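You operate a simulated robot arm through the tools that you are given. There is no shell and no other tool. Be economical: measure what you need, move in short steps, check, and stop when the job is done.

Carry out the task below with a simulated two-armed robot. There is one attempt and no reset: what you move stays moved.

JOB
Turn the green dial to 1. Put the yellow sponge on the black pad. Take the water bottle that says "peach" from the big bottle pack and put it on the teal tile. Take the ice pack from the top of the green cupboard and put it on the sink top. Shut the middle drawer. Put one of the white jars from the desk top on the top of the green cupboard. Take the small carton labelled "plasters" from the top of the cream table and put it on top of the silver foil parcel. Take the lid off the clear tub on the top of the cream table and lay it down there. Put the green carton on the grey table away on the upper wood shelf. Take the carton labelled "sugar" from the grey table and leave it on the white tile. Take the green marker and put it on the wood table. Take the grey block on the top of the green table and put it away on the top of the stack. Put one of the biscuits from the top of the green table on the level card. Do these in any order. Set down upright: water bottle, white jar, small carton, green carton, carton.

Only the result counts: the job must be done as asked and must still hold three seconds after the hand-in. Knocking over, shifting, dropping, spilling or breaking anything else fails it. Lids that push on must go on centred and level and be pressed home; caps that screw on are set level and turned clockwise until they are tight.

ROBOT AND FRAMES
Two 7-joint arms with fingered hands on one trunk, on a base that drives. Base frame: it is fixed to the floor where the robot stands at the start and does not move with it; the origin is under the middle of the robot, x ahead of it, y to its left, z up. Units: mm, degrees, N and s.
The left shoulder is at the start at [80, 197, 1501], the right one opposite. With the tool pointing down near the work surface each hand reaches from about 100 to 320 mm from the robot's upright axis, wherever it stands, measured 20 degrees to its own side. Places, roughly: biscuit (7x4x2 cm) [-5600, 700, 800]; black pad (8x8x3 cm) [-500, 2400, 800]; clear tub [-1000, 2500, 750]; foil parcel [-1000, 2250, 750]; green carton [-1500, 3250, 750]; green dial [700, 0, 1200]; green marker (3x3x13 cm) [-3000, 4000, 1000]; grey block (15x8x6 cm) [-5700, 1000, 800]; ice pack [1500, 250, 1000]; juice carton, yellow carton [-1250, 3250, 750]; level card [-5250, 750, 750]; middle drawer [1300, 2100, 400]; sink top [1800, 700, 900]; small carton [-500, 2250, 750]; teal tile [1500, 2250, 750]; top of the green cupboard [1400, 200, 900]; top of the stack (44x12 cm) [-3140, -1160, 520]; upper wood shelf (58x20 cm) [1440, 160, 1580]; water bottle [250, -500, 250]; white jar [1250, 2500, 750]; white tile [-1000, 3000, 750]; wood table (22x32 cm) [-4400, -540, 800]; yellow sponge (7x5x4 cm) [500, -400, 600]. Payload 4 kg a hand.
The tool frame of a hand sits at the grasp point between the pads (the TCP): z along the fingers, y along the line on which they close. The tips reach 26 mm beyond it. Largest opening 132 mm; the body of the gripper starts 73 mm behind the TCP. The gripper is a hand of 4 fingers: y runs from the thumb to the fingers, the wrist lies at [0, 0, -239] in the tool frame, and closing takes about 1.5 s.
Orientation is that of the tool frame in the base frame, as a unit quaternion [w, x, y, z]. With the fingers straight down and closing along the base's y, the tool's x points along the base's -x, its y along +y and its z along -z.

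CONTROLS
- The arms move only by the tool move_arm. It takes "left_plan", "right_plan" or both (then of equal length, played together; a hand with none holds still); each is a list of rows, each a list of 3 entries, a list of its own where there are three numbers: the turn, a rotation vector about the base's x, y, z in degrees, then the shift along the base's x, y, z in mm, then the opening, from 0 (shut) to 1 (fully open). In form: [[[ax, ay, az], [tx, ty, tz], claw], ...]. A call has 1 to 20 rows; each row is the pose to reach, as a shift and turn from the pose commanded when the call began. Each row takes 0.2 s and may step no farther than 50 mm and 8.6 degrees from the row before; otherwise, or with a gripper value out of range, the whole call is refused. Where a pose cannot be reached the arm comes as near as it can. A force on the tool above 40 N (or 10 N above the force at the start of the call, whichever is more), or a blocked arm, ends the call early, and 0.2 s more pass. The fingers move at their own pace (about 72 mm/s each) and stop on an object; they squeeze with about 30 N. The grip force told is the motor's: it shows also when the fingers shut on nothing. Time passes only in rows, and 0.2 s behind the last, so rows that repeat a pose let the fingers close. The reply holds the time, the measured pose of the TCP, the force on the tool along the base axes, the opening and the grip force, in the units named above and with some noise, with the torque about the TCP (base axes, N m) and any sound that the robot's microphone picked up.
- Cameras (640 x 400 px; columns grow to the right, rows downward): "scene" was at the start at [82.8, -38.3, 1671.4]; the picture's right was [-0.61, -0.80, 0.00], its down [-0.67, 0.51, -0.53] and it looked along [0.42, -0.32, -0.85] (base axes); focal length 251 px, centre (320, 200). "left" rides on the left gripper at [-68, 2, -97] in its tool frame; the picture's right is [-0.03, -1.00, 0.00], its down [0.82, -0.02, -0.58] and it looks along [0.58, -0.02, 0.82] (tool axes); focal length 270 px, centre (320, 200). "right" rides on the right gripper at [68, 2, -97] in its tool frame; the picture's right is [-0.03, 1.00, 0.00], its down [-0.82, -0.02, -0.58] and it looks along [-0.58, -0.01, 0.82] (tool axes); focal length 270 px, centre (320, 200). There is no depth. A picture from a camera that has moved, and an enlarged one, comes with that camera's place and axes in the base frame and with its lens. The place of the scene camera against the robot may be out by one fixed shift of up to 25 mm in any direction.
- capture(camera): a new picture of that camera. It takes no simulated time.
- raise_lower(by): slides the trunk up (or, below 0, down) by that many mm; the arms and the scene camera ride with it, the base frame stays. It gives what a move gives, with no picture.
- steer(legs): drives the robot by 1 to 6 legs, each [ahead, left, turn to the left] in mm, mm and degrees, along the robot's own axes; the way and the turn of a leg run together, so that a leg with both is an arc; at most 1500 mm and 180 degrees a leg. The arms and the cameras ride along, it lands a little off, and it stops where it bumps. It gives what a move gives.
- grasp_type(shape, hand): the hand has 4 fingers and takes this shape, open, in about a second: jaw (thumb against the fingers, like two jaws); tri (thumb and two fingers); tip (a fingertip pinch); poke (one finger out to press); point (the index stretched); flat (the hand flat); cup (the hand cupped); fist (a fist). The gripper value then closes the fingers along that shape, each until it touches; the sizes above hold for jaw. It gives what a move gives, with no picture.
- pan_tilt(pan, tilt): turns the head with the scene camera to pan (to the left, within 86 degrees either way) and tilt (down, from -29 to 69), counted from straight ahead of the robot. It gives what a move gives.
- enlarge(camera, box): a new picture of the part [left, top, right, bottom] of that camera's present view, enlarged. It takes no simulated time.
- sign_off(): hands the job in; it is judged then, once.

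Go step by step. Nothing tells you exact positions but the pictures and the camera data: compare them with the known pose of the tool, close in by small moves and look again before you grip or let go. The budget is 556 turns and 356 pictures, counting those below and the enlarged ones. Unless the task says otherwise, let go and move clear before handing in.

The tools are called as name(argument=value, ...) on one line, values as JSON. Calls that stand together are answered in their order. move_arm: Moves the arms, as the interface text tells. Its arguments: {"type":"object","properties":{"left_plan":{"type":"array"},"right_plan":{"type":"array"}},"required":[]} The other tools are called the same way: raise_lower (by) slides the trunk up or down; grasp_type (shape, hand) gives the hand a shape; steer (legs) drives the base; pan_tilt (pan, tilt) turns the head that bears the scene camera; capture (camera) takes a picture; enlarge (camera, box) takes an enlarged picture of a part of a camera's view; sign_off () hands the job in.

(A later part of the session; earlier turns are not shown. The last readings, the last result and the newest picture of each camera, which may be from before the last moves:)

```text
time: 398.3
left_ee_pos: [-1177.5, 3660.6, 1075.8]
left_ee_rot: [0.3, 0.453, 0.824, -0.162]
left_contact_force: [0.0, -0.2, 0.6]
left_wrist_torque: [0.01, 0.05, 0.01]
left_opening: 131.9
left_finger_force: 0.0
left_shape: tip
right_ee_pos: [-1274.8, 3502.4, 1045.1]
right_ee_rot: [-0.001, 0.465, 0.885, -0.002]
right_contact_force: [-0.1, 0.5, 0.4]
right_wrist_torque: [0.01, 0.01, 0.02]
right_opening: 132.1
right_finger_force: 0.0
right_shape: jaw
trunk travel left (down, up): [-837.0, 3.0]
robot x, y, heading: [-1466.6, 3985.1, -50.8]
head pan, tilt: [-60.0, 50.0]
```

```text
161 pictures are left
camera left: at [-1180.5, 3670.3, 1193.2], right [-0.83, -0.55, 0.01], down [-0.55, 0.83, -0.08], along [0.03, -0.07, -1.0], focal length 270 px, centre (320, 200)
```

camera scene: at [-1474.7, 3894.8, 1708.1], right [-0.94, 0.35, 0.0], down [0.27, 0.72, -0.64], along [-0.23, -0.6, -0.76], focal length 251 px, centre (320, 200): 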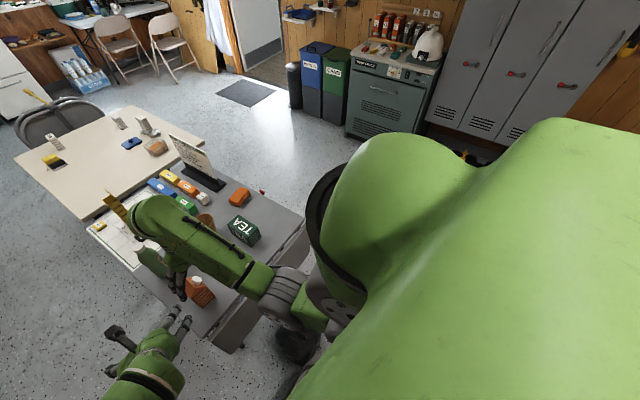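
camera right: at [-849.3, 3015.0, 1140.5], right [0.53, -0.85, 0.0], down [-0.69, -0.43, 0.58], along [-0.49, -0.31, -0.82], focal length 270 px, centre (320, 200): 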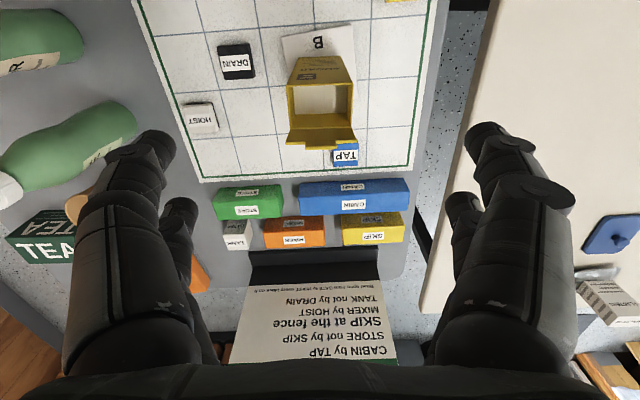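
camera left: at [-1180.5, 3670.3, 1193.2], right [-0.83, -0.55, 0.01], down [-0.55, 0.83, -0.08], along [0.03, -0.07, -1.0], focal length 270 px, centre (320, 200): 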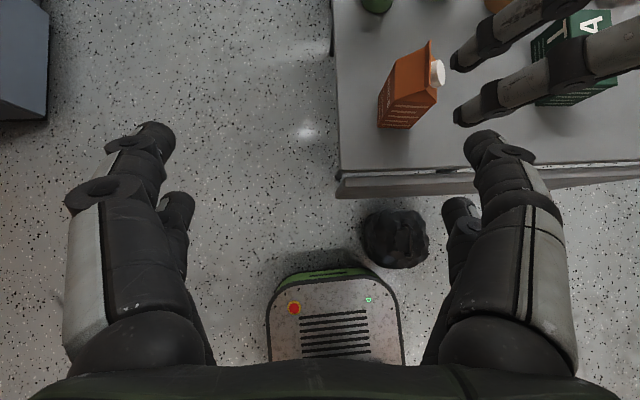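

enlarge(camera="left", box=[320, 180, 480, 300])

```text
3.33 times, centred on (400, 240) of left
camera zoom: at [-1180.5, 3670.3, 1193.2], right [-0.83, -0.55, 0.01], down [-0.55, 0.83, -0.08], along [0.03, -0.07, -1.0], focal length 901 px, centre (53, 67)
```

zoom: 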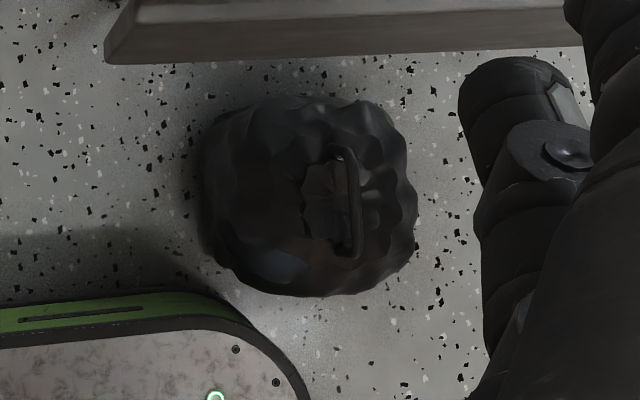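

steer(legs=[[-70, 0, 0], [0, 0, -18.5]])

move_arm(right_plan=[[[-6.72, -3.43, 2.5], [0, 0, 0], 1], [[-13.4, -6.85, 5], [0, 0, 0], 1], [[-20.2, -10.3, 7.5], [0, 0, 0], 1], [[-26.9, -13.7, 10], [0, 0, 0], 1], [[-33.6, -17.1, 12.5], [0, 0, 0], 1], [[-40.4, -20.6, 15], [0, 0, 0], 1], [[-47.1, -24, 17.5], [0, 0, 0], 1], [[-53.8, -27.4, 20], [0, 0, 0], 1]])

pan_tilt(pan=0, tilt=42)

capture(camera="scene")

capture(camera="right")

```text
time: 400.3
left_ee_pos: [-1345.3, 3639.6, 1076.4]
left_ee_rot: [0.271, 0.583, 0.737, -0.209]
left_contact_force: [-0.2, 0.0, -0.1]
left_wrist_torque: [-0.01, 0.02, 0.0]
left_opening: 132.0
left_finger_force: 0.1
left_shape: tip
right_ee_pos: [-1489.7, 3519.2, 1046.2]
right_ee_rot: [0.002, 0.604, 0.797, -0.001]
right_contact_force: [0.1, -0.8, 0.9]
right_wrist_torque: [-0.02, -0.04, 0.0]
right_opening: 131.7
right_finger_force: 0.2
right_shape: jaw
trunk travel left (down, up): [-837.0, 3.0]
robot x, y, heading: [-1511.8, 4038.9, -69.8]
head pan, tilt: [-60.0, 50.0]
```

```text
time: 402.1
left_ee_pos: [-1341.5, 3639.6, 1069.2]
left_ee_rot: [0.268, 0.584, 0.739, -0.203]
left_contact_force: [12.3, 26.0, -13.3]
left_wrist_torque: [0.55, -0.73, -1.02]
left_opening: 130.5
left_finger_force: 0.0
left_shape: tip
right_ee_pos: [-1425.8, 3544.4, 1074.4]
right_ee_rot: [0.443, 0.39, 0.772, -0.235]
right_contact_force: [-14.5, -26.7, 13.5]
right_wrist_torque: [0.62, -0.31, 0.15]
right_opening: 131.8
right_finger_force: 0.1
right_shape: jaw
right hand out of reach, approached as far as the arm can: row 7, 8
trunk travel left (down, up): [-837.0, 3.0]
robot x, y, heading: [-1509.6, 4039.9, -69.7]
head pan, tilt: [-60.0, 50.0]
```

```text
time: 403.4
left_ee_pos: [-1344.5, 3636.1, 1076.5]
left_ee_rot: [0.27, 0.583, 0.737, -0.21]
left_contact_force: [3.0, 3.2, -3.1]
left_wrist_torque: [0.01, -0.14, -0.12]
left_opening: 131.9
left_finger_force: 0.0
left_shape: tip
right_ee_pos: [-1426.9, 3548.3, 1066.4]
right_ee_rot: [0.438, 0.391, 0.777, -0.228]
right_contact_force: [-2.5, -3.4, 3.6]
right_wrist_torque: [0.28, -0.17, 0.09]
right_opening: 131.9
right_finger_force: 0.0
right_shape: jaw
trunk travel left (down, up): [-837.0, 3.0]
robot x, y, heading: [-1512.7, 4037.3, -69.7]
head pan, tilt: [0.0, 42.0]
```

```text
159 pictures are left
camera scene: at [-1474.6, 3934.3, 1719.2], right [-0.94, -0.35, 0.0], down [-0.23, 0.63, -0.74], along [0.26, -0.7, -0.67], focal length 251 px, centre (320, 200)
```

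scene: 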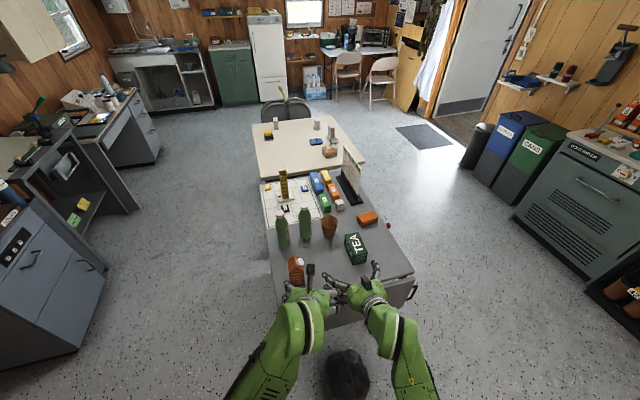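

```text
158 pictures are left
camera right: at [-1495.3, 3644.8, 1056.7], right [0.82, 0.58, 0.01], down [-0.05, 0.06, 1.0], along [0.58, -0.81, 0.08], focal length 270 px, centre (320, 200)
```

right: 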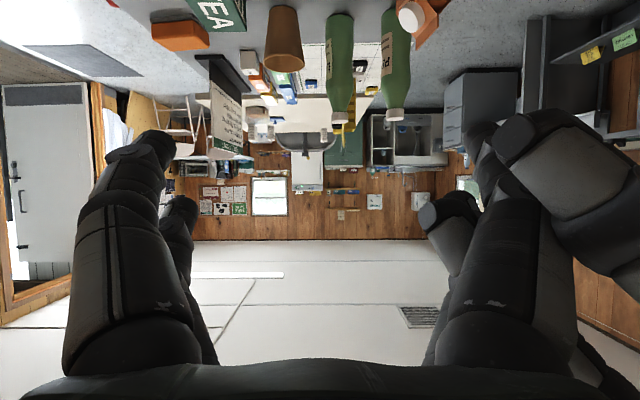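

move_arm(left_plan=[[[0, 0, 0], [38, 14, 0], 1], [[0, 0, 0], [76, 28, 0], 1], [[0, 0, 0], [110, 40, 0], 0.5]], right_plan=[[[0, 0, 0], [-22, -8, -10], 1], [[0, 0, 0], [-44, -16, -20], 1], [[0, 0, 0], [-66, -24, -30], 1]])

raise_lower(by=-180)

capture(camera="right")

capture(camera="scene")

```text
time: 404.2
left_ee_pos: [-1233.1, 3677.5, 1077.9]
left_ee_rot: [0.271, 0.582, 0.737, -0.21]
left_contact_force: [-0.4, -0.5, 0.2]
left_wrist_torque: [-0.01, -0.01, -0.01]
left_opening: 77.3
left_finger_force: 0.0
left_shape: tip
right_ee_pos: [-1418.5, 3561.8, 1066.1]
right_ee_rot: [0.448, 0.384, 0.777, -0.222]
right_contact_force: [-1.0, 0.8, -0.9]
right_wrist_torque: [0.02, 0.01, -0.01]
right_opening: 131.8
right_finger_force: 0.1
right_shape: jaw
right hand out of reach, approached as far as the arm can: row 1, 2, 3
trunk travel left (down, up): [-837.0, 3.0]
robot x, y, heading: [-1512.1, 4037.2, -69.7]
head pan, tilt: [0.0, 42.0]
```

```text
time: 406.2
left_ee_pos: [-1233.0, 3677.0, 898.6]
left_ee_rot: [0.27, 0.583, 0.737, -0.209]
left_contact_force: [-0.1, 0.1, 0.0]
left_wrist_torque: [0.0, -0.03, -0.01]
left_opening: 66.6
left_finger_force: 0.0
left_shape: tip
right_ee_pos: [-1418.9, 3561.1, 886.9]
right_ee_rot: [0.448, 0.384, 0.777, -0.221]
right_contact_force: [-0.5, 0.5, 0.1]
right_wrist_torque: [-0.01, -0.01, 0.0]
right_opening: 131.7
right_finger_force: 0.2
right_shape: jaw
trunk travel left (down, up): [-657.0, 183.0]
robot x, y, heading: [-1510.2, 4040.2, -69.5]
head pan, tilt: [0.0, 42.0]
```

```text
157 pictures are left
camera right: at [-1488.8, 3657.5, 874.7], right [0.8, 0.6, 0.02], down [-0.07, 0.06, 1.0], along [0.59, -0.8, 0.09], focal length 270 px, centre (320, 200)
```

right: 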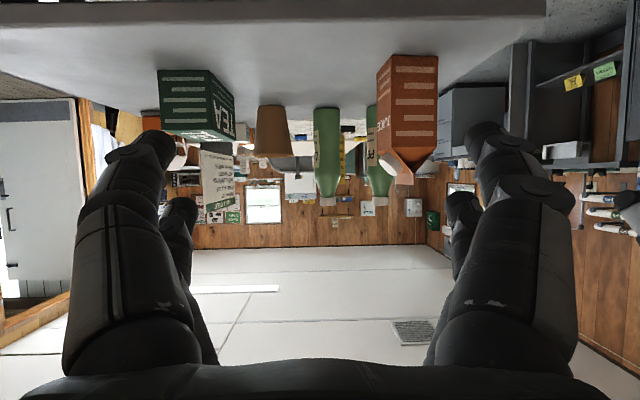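

```text
156 pictures are left
camera scene: at [-1474.7, 3934.4, 1539.2], right [-0.94, -0.35, 0.0], down [-0.23, 0.63, -0.74], along [0.26, -0.7, -0.67], focal length 251 px, centre (320, 200)
```

scene: 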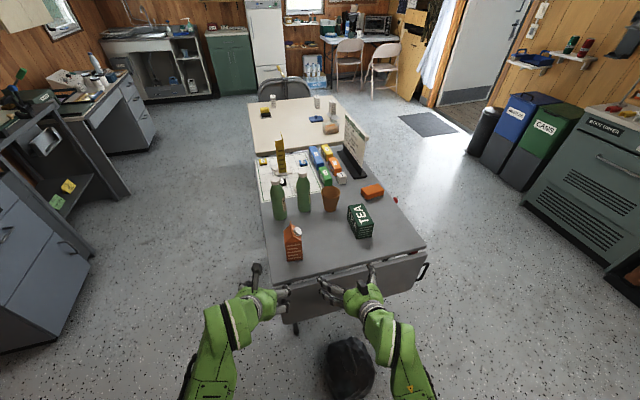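

steer(legs=[[60, 0, 0]])

raise_lower(by=-80)

move_arm(right_plan=[[[0, 0, 0], [-14, -40, 0], 1], [[0, 0, 0], [-28, -80, 0], 1], [[0, 0, 0], [-42, -120, 0], 0.9], [[0, 0, 0], [-50, -140, 0], 0.85]])

capture(camera="right")

capture(camera="scene")

```text
time: 407.4
left_ee_pos: [-1208.3, 3613.9, 896.2]
left_ee_rot: [0.268, 0.583, 0.738, -0.207]
left_contact_force: [0.0, 0.6, -0.6]
left_wrist_torque: [0.06, 0.02, 0.02]
left_opening: 66.8
left_finger_force: 0.1
left_shape: tip
right_ee_pos: [-1394.2, 3497.0, 885.5]
right_ee_rot: [0.445, 0.386, 0.777, -0.221]
right_contact_force: [0.2, -0.2, 0.0]
right_wrist_torque: [0.0, -0.02, 0.02]
right_opening: 132.0
right_finger_force: 0.0
right_shape: jaw
trunk travel left (down, up): [-657.0, 183.0]
robot x, y, heading: [-1489.4, 3976.3, -69.6]
head pan, tilt: [0.0, 42.0]
stopped in leg 1: the robot was blocked; the commanded pose is now the measured one
```

```text
time: 408.6
left_ee_pos: [-1210.2, 3616.0, 816.9]
left_ee_rot: [0.27, 0.583, 0.737, -0.21]
left_contact_force: [-0.5, -0.3, -0.1]
left_wrist_torque: [0.01, 0.0, -0.02]
left_opening: 66.7
left_finger_force: 0.0
left_shape: tip
right_ee_pos: [-1395.4, 3499.9, 807.7]
right_ee_rot: [0.448, 0.384, 0.777, -0.221]
right_contact_force: [0.2, 0.0, 0.3]
right_wrist_torque: [0.02, -0.02, -0.05]
right_opening: 132.0
right_finger_force: 0.0
right_shape: jaw
trunk travel left (down, up): [-577.0, 263.0]
robot x, y, heading: [-1486.3, 3975.7, -69.6]
head pan, tilt: [0.0, 42.0]
```

```text
time: 409.6
left_ee_pos: [-1210.2, 3615.3, 817.6]
left_ee_rot: [0.269, 0.583, 0.738, -0.208]
left_contact_force: [0.3, -0.6, 0.6]
left_wrist_torque: [-0.01, 0.01, 0.01]
left_opening: 66.7
left_finger_force: 0.0
left_shape: tip
right_ee_pos: [-1391.5, 3392.6, 845.4]
right_ee_rot: [0.426, 0.399, 0.777, -0.236]
right_contact_force: [0.5, 0.6, -0.1]
right_wrist_torque: [-0.01, -0.01, -0.01]
right_opening: 112.5
right_finger_force: 0.0
right_shape: jaw
right hand out of reach, approached as far as the arm can: row 1, 2, 3, 4
trunk travel left (down, up): [-577.0, 263.0]
robot x, y, heading: [-1491.2, 3975.8, -69.3]
head pan, tilt: [0.0, 42.0]
```

```text
155 pictures are left
camera right: at [-1457.0, 3492.1, 836.3], right [0.83, 0.56, 0.0], down [-0.03, 0.05, 1.0], along [0.56, -0.83, 0.06], focal length 270 px, centre (320, 200)
```

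right: 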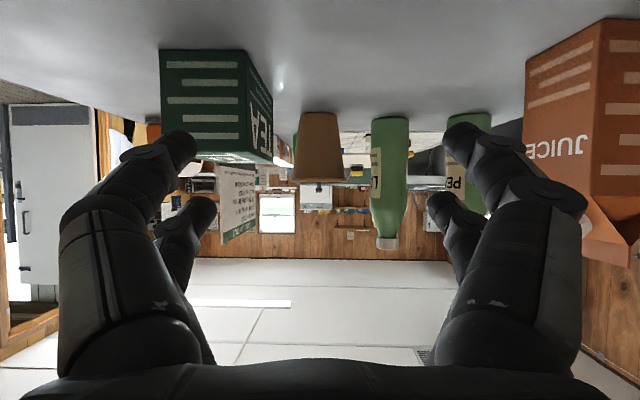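

```text
154 pictures are left
camera scene: at [-1451.7, 3872.3, 1459.1], right [-0.94, -0.35, 0.0], down [-0.23, 0.63, -0.74], along [0.26, -0.7, -0.67], focal length 251 px, centre (320, 200)
```

scene: 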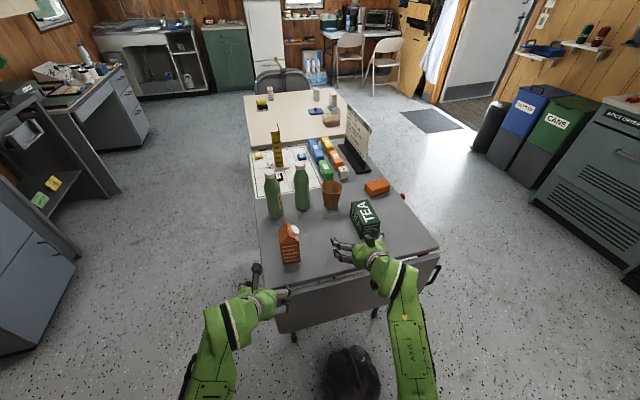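

move_arm(right_plan=[[[0, 0, 0], [-10, 30, 25], 1], [[0, 0, 0], [-20, 65, 50], 1], [[0, 0, 0], [-30, 100, 70], 1]])

steer(legs=[[-110, 0, 0], [0, 0, 16.3], [0, -225, 0]])

capture(camera="scene")

```text
time: 410.4
left_ee_pos: [-1209.2, 3617.1, 818.9]
left_ee_rot: [0.271, 0.582, 0.738, -0.209]
left_contact_force: [-0.6, 1.0, 0.4]
left_wrist_torque: [-0.02, 0.0, 0.01]
left_opening: 66.6
left_finger_force: 0.1
left_shape: tip
right_ee_pos: [-1420.8, 3493.4, 914.0]
right_ee_rot: [0.428, 0.397, 0.777, -0.236]
right_contact_force: [-0.2, 0.2, 0.5]
right_wrist_torque: [0.01, 0.01, 0.01]
right_opening: 132.1
right_finger_force: 0.2
right_shape: jaw
trunk travel left (down, up): [-577.0, 263.0]
robot x, y, heading: [-1490.2, 3977.3, -69.7]
head pan, tilt: [0.0, 42.0]
```

```text
time: 413.8
left_ee_pos: [-1333.7, 3680.6, 817.2]
left_ee_rot: [0.297, 0.47, 0.814, -0.167]
left_contact_force: [0.0, 0.0, -0.4]
left_wrist_torque: [0.04, -0.01, 0.01]
left_opening: 66.7
left_finger_force: 0.1
left_shape: tip
right_ee_pos: [-1499.1, 3504.3, 913.3]
right_ee_rot: [0.457, 0.281, 0.827, -0.171]
right_contact_force: [-0.8, 0.5, 0.2]
right_wrist_torque: [-0.03, 0.0, -0.01]
right_opening: 132.1
right_finger_force: 0.1
right_shape: jaw
trunk travel left (down, up): [-577.0, 263.0]
robot x, y, heading: [-1703.7, 3947.6, -53.2]
head pan, tilt: [0.0, 42.0]
```

```text
153 pictures are left
camera scene: at [-1637.4, 3859.6, 1459.2], right [-0.8, -0.6, 0.0], down [-0.4, 0.53, -0.74], along [0.45, -0.59, -0.67], focal length 251 px, centre (320, 200)
```

scene: 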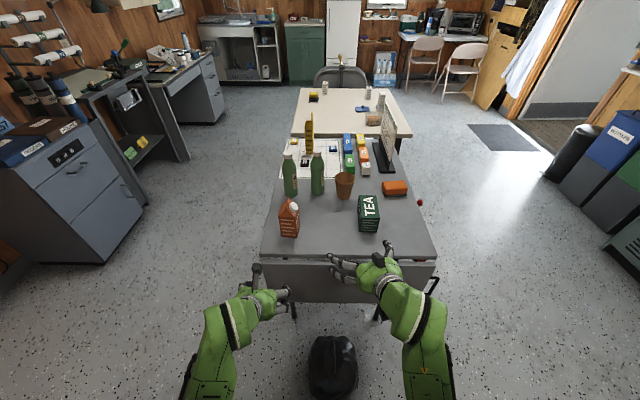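

move_arm(right_plan=[[[0, 0, -5], [0, -25, -15], 1], [[0, 0, -10], [8, -55, -35], 1], [[0, 0, -14], [18, -90, -60], 1], [[0, 0, -14], [30, -128, -85], 0.9], [[0, 0, -14], [44, -160, -105], 0.85]])

capture(camera="right")

enlarge(camera="scene", box=[300, 160, 460, 300])

```text
time: 415.0
left_ee_pos: [-1332.5, 3679.9, 817.5]
left_ee_rot: [0.297, 0.47, 0.815, -0.166]
left_contact_force: [0.5, -0.6, -0.2]
left_wrist_torque: [-0.02, 0.02, 0.01]
left_opening: 66.7
left_finger_force: 0.1
left_shape: tip
right_ee_pos: [-1453.4, 3341.0, 804.5]
right_ee_rot: [0.432, 0.381, 0.786, -0.225]
right_contact_force: [0.0, -0.9, 0.0]
right_wrist_torque: [0.01, 0.0, 0.03]
right_opening: 112.3
right_finger_force: 0.1
right_shape: jaw
trunk travel left (down, up): [-577.0, 263.0]
robot x, y, heading: [-1703.8, 3944.6, -52.8]
head pan, tilt: [0.0, 42.0]
```

```text
152 pictures are left
camera right: at [-1524.9, 3436.9, 796.5], right [0.8, 0.6, 0.0], down [-0.03, 0.05, 1.0], along [0.6, -0.8, 0.06], focal length 270 px, centre (320, 200)
```

right: 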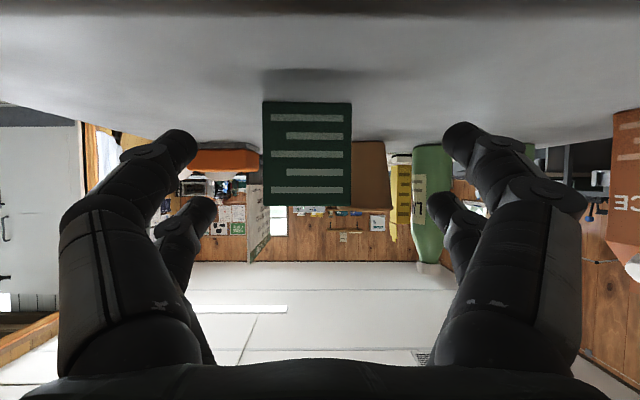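

```text
2.86 times, centred on (380, 230) of scene
camera zoom: at [-1637.7, 3857.7, 1459.1], right [-0.8, -0.6, 0.0], down [-0.4, 0.54, -0.74], along [0.45, -0.59, -0.67], focal length 718 px, centre (149, 114)
```

zoom: 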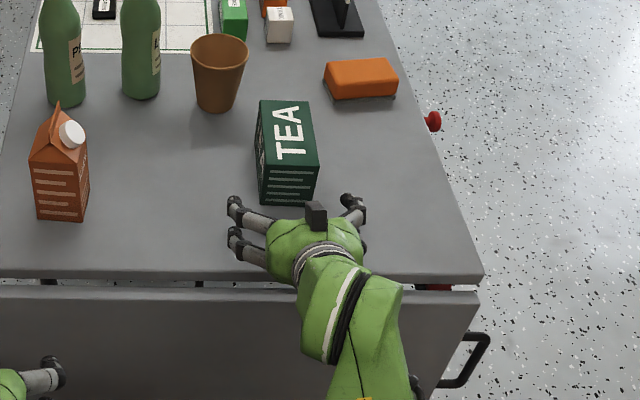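

move_arm(right_plan=[[[0, 0, 0], [-4, -4, -8], 0.8], [[0, 0, 0], [4, -18, -15], 0.75], [[0, 0, 0], [16, -35, -16], 0.75], [[0, 0, 0], [28, -51, -16], 0.75], [[0, 0, 0], [40, -67, -16], 0.75], [[0, 0, 0], [52, -83, -16], 0.75]])

capture(camera="right")

enlarge(camera="scene", box=[300, 160, 460, 300])

```text
time: 416.4
left_ee_pos: [-1333.0, 3681.7, 818.4]
left_ee_rot: [0.297, 0.469, 0.815, -0.167]
left_contact_force: [0.1, -0.2, -0.1]
left_wrist_torque: [0.0, 0.0, -0.01]
left_opening: 66.5
left_finger_force: 0.1
left_shape: tip
right_ee_pos: [-1404.2, 3256.9, 792.0]
right_ee_rot: [0.433, 0.38, 0.786, -0.225]
right_contact_force: [-0.3, 0.2, 0.1]
right_wrist_torque: [0.01, 0.02, -0.01]
right_opening: 99.2
right_finger_force: 0.1
right_shape: jaw
trunk travel left (down, up): [-577.0, 263.0]
robot x, y, heading: [-1703.5, 3948.9, -53.1]
head pan, tilt: [0.0, 42.0]
```

```text
150 pictures are left
camera right: at [-1474.6, 3353.5, 783.0], right [0.8, 0.6, 0.0], down [-0.03, 0.05, 1.0], along [0.6, -0.8, 0.06], focal length 270 px, centre (320, 200)
```

right: 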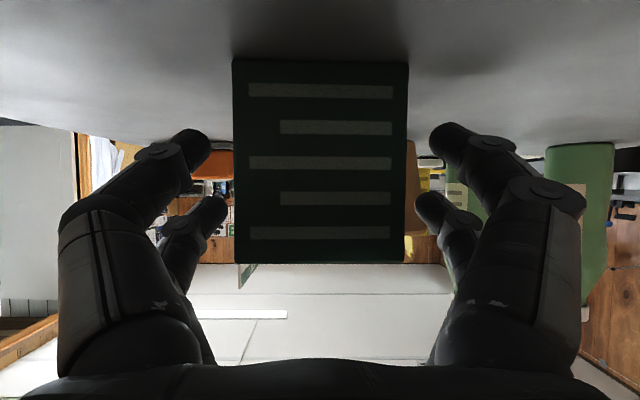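

```text
2.86 times, centred on (380, 230) of scene
camera zoom: at [-1637.7, 3858.3, 1459.1], right [-0.8, -0.6, 0.0], down [-0.4, 0.53, -0.74], along [0.45, -0.59, -0.67], focal length 718 px, centre (149, 114)
```

zoom: 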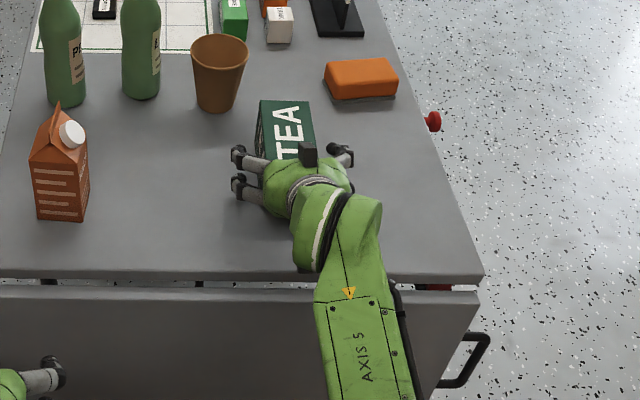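

move_arm(right_plan=[[[0, 0, 0], [4, -5, 0], 0.75], [[0, 0, 0], [8, -11, 0], 0.75], [[0, 0, 0], [8, -11, 0], 0.55], [[0, 0, 0], [8, -11, 0], 0.35], [[0, 0, 0], [8, -11, 0], 0.3], [[0, 0, 0], [8, -11, 0], 0.3], [[0, 0, 0], [8, -11, 0], 0.3]])

capture(camera="right")

```text
time: 418.0
left_ee_pos: [-1332.5, 3680.2, 817.6]
left_ee_rot: [0.297, 0.47, 0.814, -0.167]
left_contact_force: [-0.5, -0.8, -0.2]
left_wrist_torque: [0.0, 0.02, -0.01]
left_opening: 66.4
left_finger_force: 0.1
left_shape: tip
right_ee_pos: [-1396.3, 3247.1, 793.4]
right_ee_rot: [0.432, 0.38, 0.786, -0.225]
right_contact_force: [0.4, 0.2, -0.1]
right_wrist_torque: [0.05, -0.02, 0.03]
right_opening: 57.6
right_finger_force: 30.1
right_shape: jaw
trunk travel left (down, up): [-577.0, 263.0]
robot x, y, heading: [-1703.4, 3948.8, -53.3]
head pan, tilt: [0.0, 42.0]
```

```text
148 pictures are left
camera right: at [-1467.3, 3343.0, 785.1], right [0.8, 0.6, 0.0], down [-0.03, 0.05, 1.0], along [0.6, -0.8, 0.06], focal length 270 px, centre (320, 200)
```

right: 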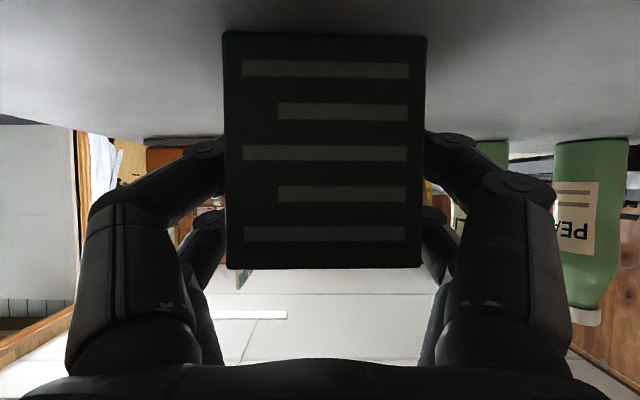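

move_arm(right_plan=[[[0, 0, 0], [0, 0, 8], 0.25], [[0, 0, 0], [0, 0, 20], 0.25], [[0, 0, 0], [0, 0, 40], 0.25], [[0, 0, 0], [-6, 8, 60], 0.25]])

capture(camera="scene")

```text
time: 419.0
left_ee_pos: [-1334.1, 3681.3, 819.3]
left_ee_rot: [0.297, 0.47, 0.814, -0.168]
left_contact_force: [-0.4, -0.4, -0.3]
left_wrist_torque: [-0.01, 0.01, 0.02]
left_opening: 66.4
left_finger_force: 0.1
left_shape: tip
right_ee_pos: [-1401.1, 3259.1, 852.1]
right_ee_rot: [0.432, 0.38, 0.787, -0.225]
right_contact_force: [-0.1, -0.2, -1.1]
right_wrist_torque: [0.01, 0.03, -0.03]
right_opening: 57.4
right_finger_force: 29.9
right_shape: jaw
trunk travel left (down, up): [-577.0, 263.0]
robot x, y, heading: [-1704.6, 3945.2, -52.8]
head pan, tilt: [0.0, 42.0]
```

```text
147 pictures are left
camera scene: at [-1638.5, 3859.4, 1459.2], right [-0.8, -0.6, 0.0], down [-0.4, 0.53, -0.74], along [0.45, -0.59, -0.67], focal length 251 px, centre (320, 200)
```

scene: 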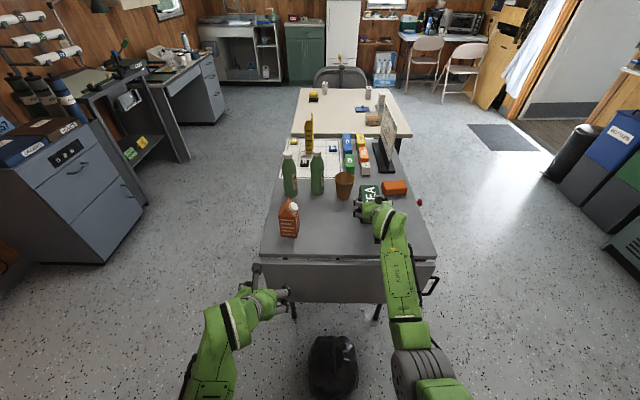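

steer(legs=[[-300, 0, 0]])

move_arm(right_plan=[[[0, 0, 0], [-22, 30, 10], 0.25], [[0, 0, 0], [-45, 60, 20], 0.25], [[0, 0, 0], [-68, 90, 30], 0.25], [[0, 0, 0], [-90, 120, 40], 0.25], [[0, 0, 0], [-113, 150, 40], 0.25], [[0, 0, 0], [-136, 180, 40], 0.25]])

raise_lower(by=260)

steer(legs=[[0, 0, -145]])

pan_tilt(pan=0, tilt=25)

capture(camera="scene")

```text
time: 421.1
left_ee_pos: [-1519.6, 3927.2, 816.4]
left_ee_rot: [0.296, 0.471, 0.814, -0.167]
left_contact_force: [0.8, 0.4, 0.4]
left_wrist_torque: [0.01, 0.04, 0.02]
left_opening: 66.7
left_finger_force: 0.1
left_shape: tip
right_ee_pos: [-1588.8, 3505.4, 850.3]
right_ee_rot: [0.431, 0.382, 0.786, -0.225]
right_contact_force: [0.8, -0.1, -1.2]
right_wrist_torque: [0.02, 0.07, 0.03]
right_opening: 57.3
right_finger_force: 30.0
right_shape: jaw
trunk travel left (down, up): [-577.0, 263.0]
robot x, y, heading: [-1888.8, 4195.8, -53.0]
head pan, tilt: [0.0, 42.0]
```

```text
time: 422.5
left_ee_pos: [-1522.0, 3928.5, 817.6]
left_ee_rot: [0.297, 0.471, 0.814, -0.168]
left_contact_force: [0.3, 0.5, -0.5]
left_wrist_torque: [0.01, -0.03, -0.05]
left_opening: 66.4
left_finger_force: 0.1
left_shape: tip
right_ee_pos: [-1726.9, 3686.8, 891.7]
right_ee_rot: [0.431, 0.382, 0.785, -0.227]
right_contact_force: [-0.6, 0.5, -0.8]
right_wrist_torque: [0.03, 0.0, -0.01]
right_opening: 57.5
right_finger_force: 30.0
right_shape: jaw
trunk travel left (down, up): [-577.0, 263.0]
robot x, y, heading: [-1889.4, 4193.5, -53.3]
head pan, tilt: [0.0, 42.0]
```

```text
time: 425.2
left_ee_pos: [-1520.7, 3926.6, 1078.6]
left_ee_rot: [0.297, 0.471, 0.813, -0.168]
left_contact_force: [-0.8, 1.1, 0.3]
left_wrist_torque: [-0.02, 0.0, -0.02]
left_opening: 66.5
left_finger_force: 0.1
left_shape: tip
right_ee_pos: [-1725.0, 3684.4, 1149.9]
right_ee_rot: [0.432, 0.381, 0.785, -0.227]
right_contact_force: [-0.7, 0.0, -1.5]
right_wrist_torque: [0.0, 0.04, 0.04]
right_opening: 57.2
right_finger_force: 30.1
right_shape: jaw
trunk travel left (down, up): [-837.0, 3.0]
robot x, y, heading: [-1890.2, 4197.7, -53.2]
head pan, tilt: [0.0, 42.0]
```

```text
time: 431.8
left_ee_pos: [-2346.8, 4223.7, 1078.4]
left_ee_rot: [-0.084, 0.91, -0.233, -0.332]
left_contact_force: [0.3, -0.1, -0.3]
left_wrist_torque: [0.0, 0.01, 0.01]
left_opening: 66.3
left_finger_force: 0.1
left_shape: tip
right_ee_pos: [-2297.8, 4530.3, 1149.6]
right_ee_rot: [-0.09, 0.863, -0.149, -0.475]
right_contact_force: [-3.0, -25.6, 1.6]
right_wrist_torque: [0.24, 0.07, 1.76]
right_opening: 53.1
right_finger_force: 30.1
right_shape: jaw
trunk travel left (down, up): [-837.0, 3.0]
robot x, y, heading: [-1889.7, 4190.9, 158.1]
head pan, tilt: [0.0, 42.0]
stopped in leg 1: the force on the tool passed its limit at 41 N (the readings are from after the stop); the commanded pose is now the measured one
```

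```text
time: 432.6
left_ee_pos: [-2346.5, 4222.4, 1077.9]
left_ee_rot: [-0.084, 0.91, -0.233, -0.331]
left_contact_force: [0.4, 0.8, -0.3]
left_wrist_torque: [0.03, 0.05, -0.01]
left_opening: 66.5
left_finger_force: 0.0
left_shape: tip
right_ee_pos: [-2298.8, 4528.8, 1150.2]
right_ee_rot: [-0.093, 0.862, -0.15, -0.475]
right_contact_force: [-5.5, -28.1, -0.7]
right_wrist_torque: [0.12, -0.01, 2.08]
right_opening: 53.3
right_finger_force: 30.1
right_shape: jaw
trunk travel left (down, up): [-837.0, 3.0]
robot x, y, heading: [-1889.3, 4193.9, 157.9]
head pan, tilt: [0.0, 25.0]
```

```text
146 pictures are left
camera scene: at [-2008.7, 4231.9, 1745.5], right [0.37, 0.93, 0.01], down [0.39, -0.15, -0.91], along [-0.84, 0.34, -0.42], focal length 251 px, centre (320, 200)
```

scene: 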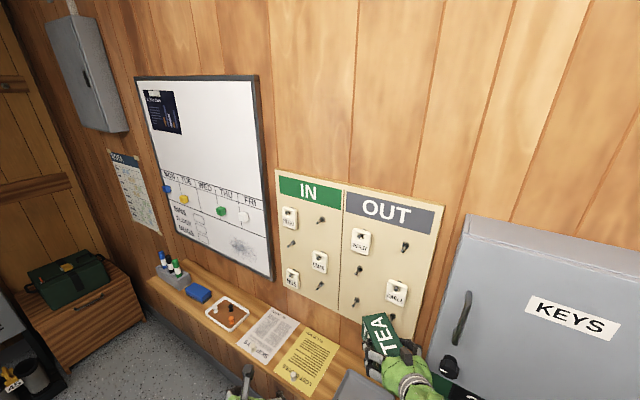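

steer(legs=[[0, 0, 14]])

capture(camera="scene")

capture(camera="right")

```text
time: 433.9
left_ee_pos: [-2341.0, 4117.8, 1077.1]
left_ee_rot: [-0.039, 0.932, -0.121, -0.34]
left_contact_force: [1.2, -0.9, -0.7]
left_wrist_torque: [-0.04, 0.03, 0.03]
left_opening: 66.5
left_finger_force: 0.1
left_shape: tip
right_ee_pos: [-2367.9, 4430.1, 1147.0]
right_ee_rot: [-0.032, 0.875, -0.045, -0.482]
right_contact_force: [-0.1, 0.3, -1.8]
right_wrist_torque: [-0.01, -0.05, 0.01]
right_opening: 56.1
right_finger_force: 30.0
right_shape: jaw
trunk travel left (down, up): [-837.0, 3.0]
robot x, y, heading: [-1886.1, 4194.6, 172.3]
head pan, tilt: [0.0, 25.0]
```

```text
145 pictures are left
camera scene: at [-2014.5, 4215.8, 1745.4], right [0.14, 0.99, 0.0], down [0.42, -0.06, -0.91], along [-0.9, 0.12, -0.42], focal length 251 px, centre (320, 200)
```

scene: 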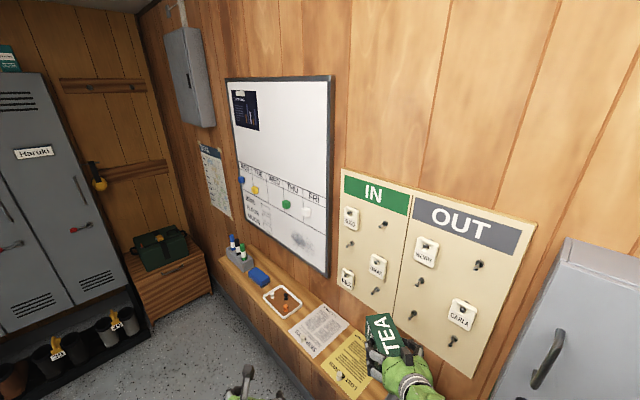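

```text
144 pictures are left
camera right: at [-2250.7, 4415.0, 1140.0], right [-0.12, -0.99, 0.01], down [0.06, 0.0, 1.0], along [-0.99, 0.12, 0.05], focal length 270 px, centre (320, 200)
```

right: 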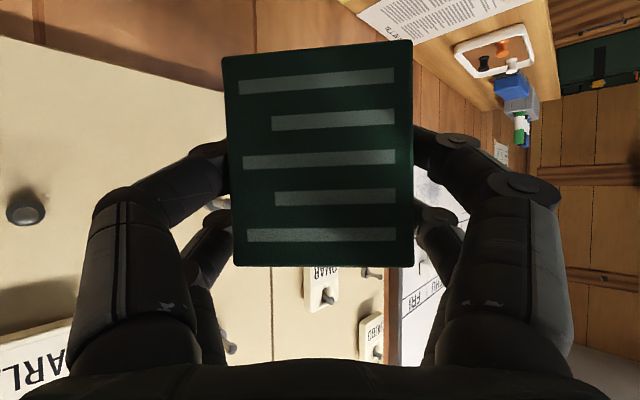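

enlarge(camera="scene", box=[200, 220, 300, 310])

```text
4.44 times, centred on (250, 265) of scene
camera zoom: at [-2014.5, 4215.8, 1745.4], right [0.14, 0.99, 0.0], down [0.42, -0.06, -0.91], along [-0.9, 0.12, -0.42], focal length 1118 px, centre (631, -89)
```

zoom: 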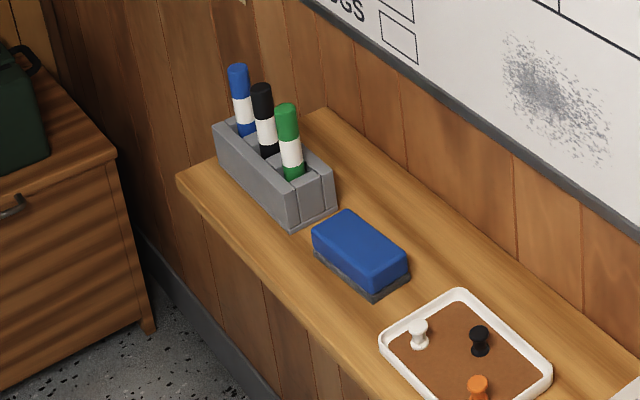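

steer(legs=[[0, 0, 48], [873, 219, 0], [0, 0, -89.5]])

capture(camera="scene")

```text
time: 444.8
left_ee_pos: [-2813.0, 3707.2, 1077.8]
left_ee_rot: [-0.165, 0.818, -0.463, -0.299]
left_contact_force: [0.1, -0.3, 0.1]
left_wrist_torque: [0.0, 0.0, 0.06]
left_opening: 66.2
left_finger_force: 0.0
left_shape: tip
right_ee_pos: [-2614.2, 3949.5, 1149.0]
right_ee_rot: [-0.213, 0.793, -0.371, -0.434]
right_contact_force: [0.9, 0.0, -1.8]
right_wrist_torque: [-0.07, -0.05, 0.0]
right_opening: 55.7
right_finger_force: 29.6
right_shape: jaw
trunk travel left (down, up): [-837.0, 3.0]
robot x, y, heading: [-2433.3, 3448.2, 127.8]
head pan, tilt: [0.0, 25.0]
```

```text
142 pictures are left
camera scene: at [-2514.1, 3548.4, 1745.4], right [0.79, 0.62, 0.0], down [0.26, -0.33, -0.91], along [-0.56, 0.71, -0.42], focal length 251 px, centre (320, 200)
```

scene: 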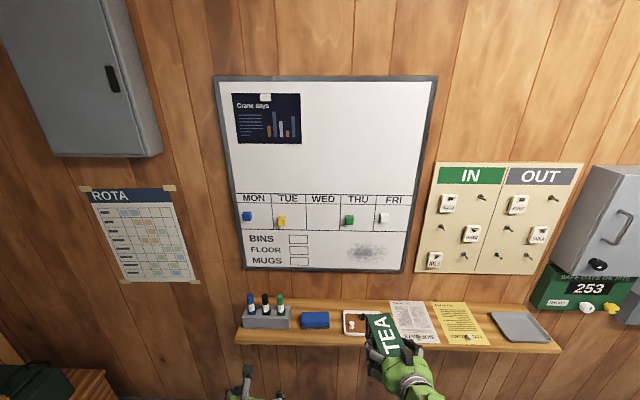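

enlarge(camera="scene", box=[220, 270, 340, 350])

```text
5.00 times, centred on (280, 310) of scene
camera zoom: at [-2514.1, 3548.4, 1745.4], right [0.79, 0.62, 0.0], down [0.26, -0.33, -0.91], along [-0.56, 0.71, -0.42], focal length 1257 px, centre (520, -350)
```

zoom: 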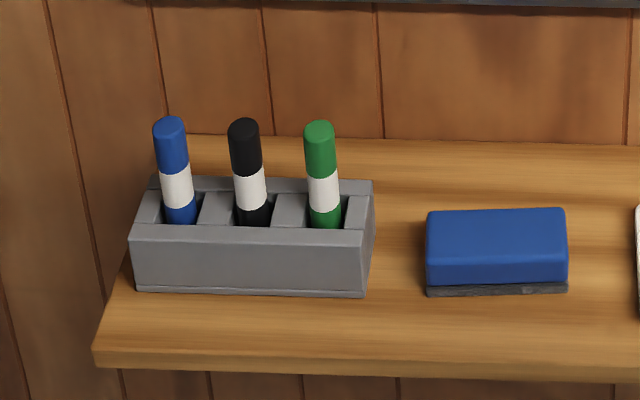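

steer(legs=[[180, 0, 0]])

move_arm(left_plan=[[[0, 0, 0], [-20, 26, -5], 0.6], [[0, 0, 0], [-40, 52, -10], 0.6], [[0, 0, 0], [-55, 72, -10], 0.6]])

capture(camera="left")

capture(camera="scene")

```text
time: 446.3
left_ee_pos: [-2920.1, 3844.4, 1080.2]
left_ee_rot: [-0.165, 0.818, -0.462, -0.301]
left_contact_force: [0.4, 0.1, -0.3]
left_wrist_torque: [-0.02, -0.01, 0.06]
left_opening: 66.4
left_finger_force: 0.0
left_shape: tip
right_ee_pos: [-2721.4, 4086.9, 1149.2]
right_ee_rot: [-0.214, 0.792, -0.371, -0.436]
right_contact_force: [0.4, 0.6, -1.7]
right_wrist_torque: [-0.04, -0.03, 0.0]
right_opening: 55.6
right_finger_force: 30.2
right_shape: jaw
trunk travel left (down, up): [-837.0, 3.0]
robot x, y, heading: [-2544.5, 3591.5, 128.0]
head pan, tilt: [0.0, 25.0]
```

```text
time: 447.1
left_ee_pos: [-2974.7, 3918.7, 1067.5]
left_ee_rot: [-0.164, 0.818, -0.463, -0.298]
left_contact_force: [0.4, 0.4, 0.5]
left_wrist_torque: [0.01, 0.02, 0.03]
left_opening: 78.6
left_finger_force: 0.1
left_shape: tip
right_ee_pos: [-2723.2, 4090.4, 1147.5]
right_ee_rot: [-0.211, 0.793, -0.37, -0.435]
right_contact_force: [-0.5, 0.3, -0.5]
right_wrist_torque: [-0.03, -0.05, 0.04]
right_opening: 55.8
right_finger_force: 30.1
right_shape: jaw
trunk travel left (down, up): [-837.0, 3.0]
robot x, y, heading: [-2544.9, 3591.2, 127.9]
head pan, tilt: [0.0, 25.0]
```

```text
140 pictures are left
camera left: at [-2970.4, 3910.4, 1184.8], right [0.85, 0.53, 0.01], down [0.53, -0.84, -0.08], along [-0.04, 0.07, -1.0], focal length 270 px, centre (320, 200)
```

left: 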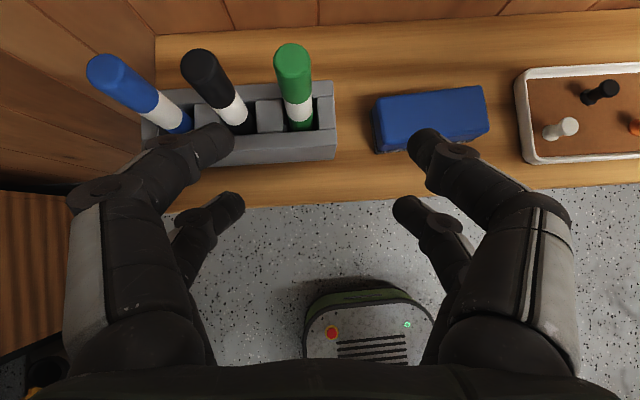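

```text
139 pictures are left
camera scene: at [-2623.8, 3689.2, 1745.4], right [0.79, 0.62, 0.0], down [0.26, -0.33, -0.91], along [-0.56, 0.71, -0.42], focal length 251 px, centre (320, 200)
```

scene: 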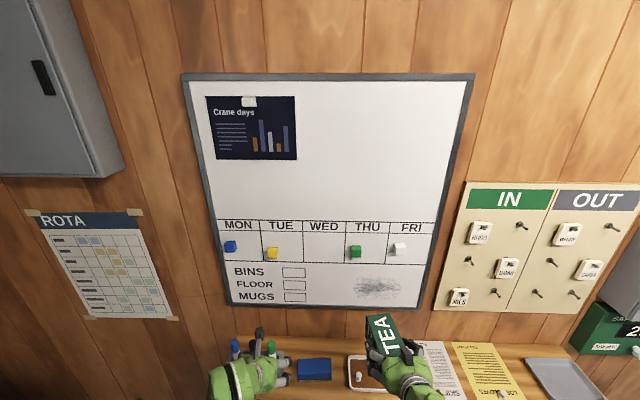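

move_arm(left_plan=[[[0, 0, 0], [-8, -5, -20], 0.45], [[0, 0, 0], [-16, -10, -45], 0.4], [[0, 0, 0], [-18, -7, -65], 0.4], [[0, 0, 0], [-28, 9, -65], 0.4], [[0, 0, 0], [-38, 25, -65], 0.4]])

capture(camera="left")

```text
time: 448.3
left_ee_pos: [-3017.5, 3944.7, 1002.7]
left_ee_rot: [-0.165, 0.819, -0.462, -0.299]
left_contact_force: [0.0, 0.0, -0.1]
left_wrist_torque: [0.02, 0.04, -0.02]
left_opening: 53.4
left_finger_force: 0.1
left_shape: tip
right_ee_pos: [-2724.0, 4090.0, 1147.1]
right_ee_rot: [-0.213, 0.792, -0.372, -0.434]
right_contact_force: [0.1, 0.0, -0.9]
right_wrist_torque: [-0.03, -0.03, 0.0]
right_opening: 55.7
right_finger_force: 29.7
right_shape: jaw
trunk travel left (down, up): [-837.0, 3.0]
robot x, y, heading: [-2543.4, 3587.7, 128.3]
head pan, tilt: [0.0, 25.0]
```

```text
138 pictures are left
camera left: at [-3011.0, 3935.3, 1119.7], right [0.85, 0.53, 0.01], down [0.53, -0.84, -0.08], along [-0.03, 0.07, -1.0], focal length 270 px, centre (320, 200)
```

left: 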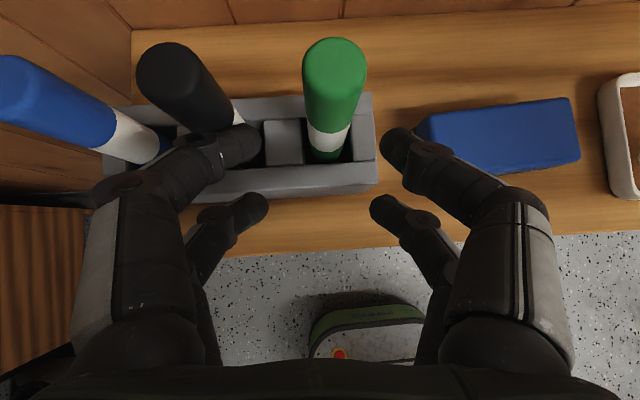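

move_arm(left_plan=[[[0, 0, 0], [4, 3, 0], 0.36], [[0, 0, 0], [-3, 14, 0], 0.36], [[0, 0, 0], [-10, 25, 0], 0.36], [[0, 0, 0], [-16, 35, 0], 0.36]])

capture(camera="left")

```text
time: 449.3
left_ee_pos: [-3032.3, 3976.9, 1004.5]
left_ee_rot: [-0.165, 0.818, -0.463, -0.298]
left_contact_force: [-0.1, 1.0, 0.0]
left_wrist_torque: [0.03, 0.02, -0.03]
left_opening: 47.9
left_finger_force: 0.0
left_shape: tip
right_ee_pos: [-2724.0, 4089.6, 1148.3]
right_ee_rot: [-0.212, 0.793, -0.371, -0.435]
right_contact_force: [0.0, 0.1, -1.2]
right_wrist_torque: [-0.03, -0.05, -0.02]
right_opening: 55.9
right_finger_force: 30.0
right_shape: jaw
trunk travel left (down, up): [-837.0, 3.0]
robot x, y, heading: [-2544.7, 3587.6, 128.1]
head pan, tilt: [0.0, 25.0]
```

```text
137 pictures are left
camera left: at [-3027.1, 3969.5, 1120.9], right [0.85, 0.53, 0.01], down [0.53, -0.84, -0.08], along [-0.04, 0.07, -1.0], focal length 270 px, centre (320, 200)
```

left: 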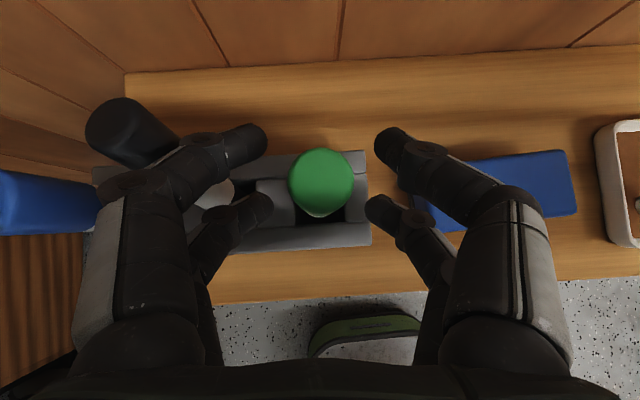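

move_arm(left_plan=[[[0, 0, 0], [-3, 5, 0], 0.3], [[0, 0, 0], [-3, 5, 0], 0.2], [[0, 0, 0], [-3, 5, 0], 0.1], [[0, 0, 0], [-3, 5, 0], 0.1], [[0, 0, 0], [-3, 5, 0], 0.1]])

capture(camera="left")

```text
time: 450.5
left_ee_pos: [-3034.8, 3981.7, 1003.5]
left_ee_rot: [-0.165, 0.818, -0.463, -0.299]
left_contact_force: [0.6, 0.6, 0.2]
left_wrist_torque: [-0.03, 0.01, -0.02]
left_opening: 14.2
left_finger_force: 0.0
left_shape: tip
right_ee_pos: [-2722.5, 4089.7, 1147.4]
right_ee_rot: [-0.211, 0.793, -0.371, -0.434]
right_contact_force: [-0.6, 0.1, -1.0]
right_wrist_torque: [0.01, -0.03, 0.0]
right_opening: 55.7
right_finger_force: 30.4
right_shape: jaw
trunk travel left (down, up): [-837.0, 3.0]
robot x, y, heading: [-2545.4, 3590.1, 128.2]
head pan, tilt: [0.0, 25.0]
```

```text
136 pictures are left
camera left: at [-3029.2, 3974.4, 1120.4], right [0.85, 0.53, 0.01], down [0.53, -0.84, -0.08], along [-0.04, 0.07, -1.0], focal length 270 px, centre (320, 200)
```

left: 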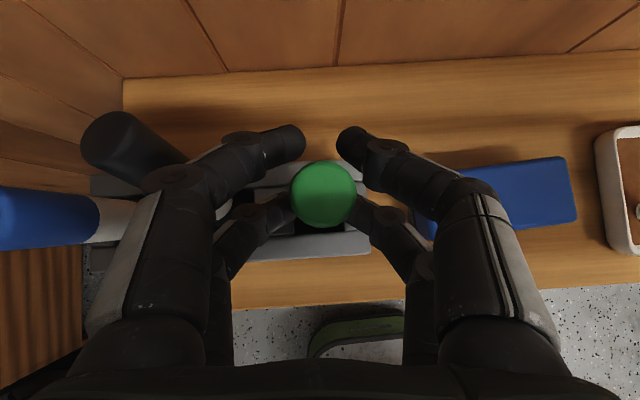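

move_arm(left_plan=[[[0, 0, 0], [0, 0, 0], 0.05], [[0, 0, 0], [0, 0, 0], 0], [[0, 0, 0], [0, 0, 0], 0], [[0, 0, 0], [0, 0, 0], 0]])

capture(camera="left")

```text
time: 451.5
left_ee_pos: [-3034.5, 3982.7, 1004.1]
left_ee_rot: [-0.165, 0.818, -0.464, -0.299]
left_contact_force: [0.6, 0.0, 0.6]
left_wrist_torque: [0.0, -0.01, 0.05]
left_opening: 0.0
left_finger_force: 30.3
left_shape: tip
right_ee_pos: [-2723.6, 4089.7, 1147.3]
right_ee_rot: [-0.211, 0.793, -0.37, -0.436]
right_contact_force: [0.1, -0.1, -2.1]
right_wrist_torque: [-0.06, -0.06, 0.03]
right_opening: 55.7
right_finger_force: 29.7
right_shape: jaw
trunk travel left (down, up): [-837.0, 3.0]
robot x, y, heading: [-2543.9, 3588.6, 128.3]
head pan, tilt: [0.0, 25.0]
```

```text
135 pictures are left
camera left: at [-3029.1, 3974.3, 1120.4], right [0.85, 0.53, 0.01], down [0.53, -0.84, -0.08], along [-0.04, 0.07, -1.0], focal length 270 px, centre (320, 200)
```

left: 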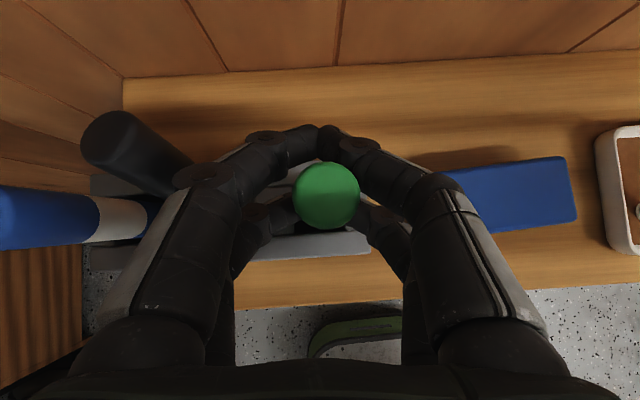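

move_arm(left_plan=[[[0, 0, 0], [0, 0, 0], 0.25], [[0, 0, 0], [0, 0, 0], 0.34], [[0, 0, 0], [5, -8, 0], 0.34], [[0, 0, 0], [9, -15, 0], 0.34], [[0, 0, 0], [9, -15, 0], 0.15], [[0, 0, 0], [9, -15, 0], 0], [[0, 0, 0], [9, -15, 0], 0], [[0, 0, 0], [9, -15, 0], 0]])

capture(camera="left")

```text
time: 453.3
left_ee_pos: [-3022.4, 3965.6, 1001.9]
left_ee_rot: [-0.164, 0.819, -0.463, -0.297]
left_contact_force: [7.4, -13.2, -1.4]
left_wrist_torque: [-0.98, -0.63, -0.04]
left_opening: 0.1
left_finger_force: 30.3
left_shape: tip
right_ee_pos: [-2723.0, 4087.8, 1149.1]
right_ee_rot: [-0.213, 0.793, -0.371, -0.435]
right_contact_force: [0.4, 0.0, -1.9]
right_wrist_torque: [-0.04, -0.01, -0.01]
right_opening: 55.5
right_finger_force: 30.3
right_shape: jaw
trunk travel left (down, up): [-837.0, 3.0]
robot x, y, heading: [-2543.9, 3590.1, 128.0]
head pan, tilt: [0.0, 25.0]
```

```text
134 pictures are left
camera left: at [-3018.0, 3957.7, 1119.3], right [0.84, 0.53, 0.01], down [0.53, -0.84, -0.08], along [-0.03, 0.07, -1.0], focal length 270 px, centre (320, 200)
```

left: 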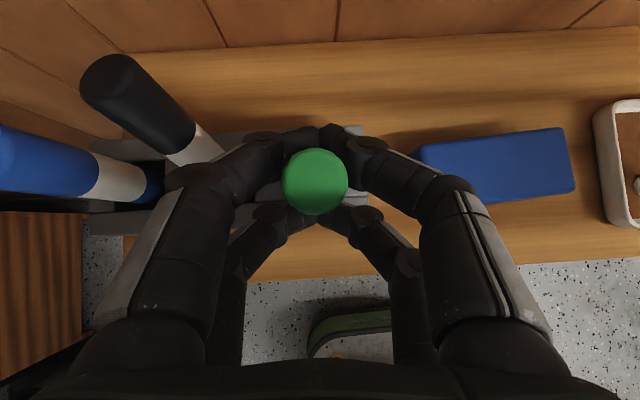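

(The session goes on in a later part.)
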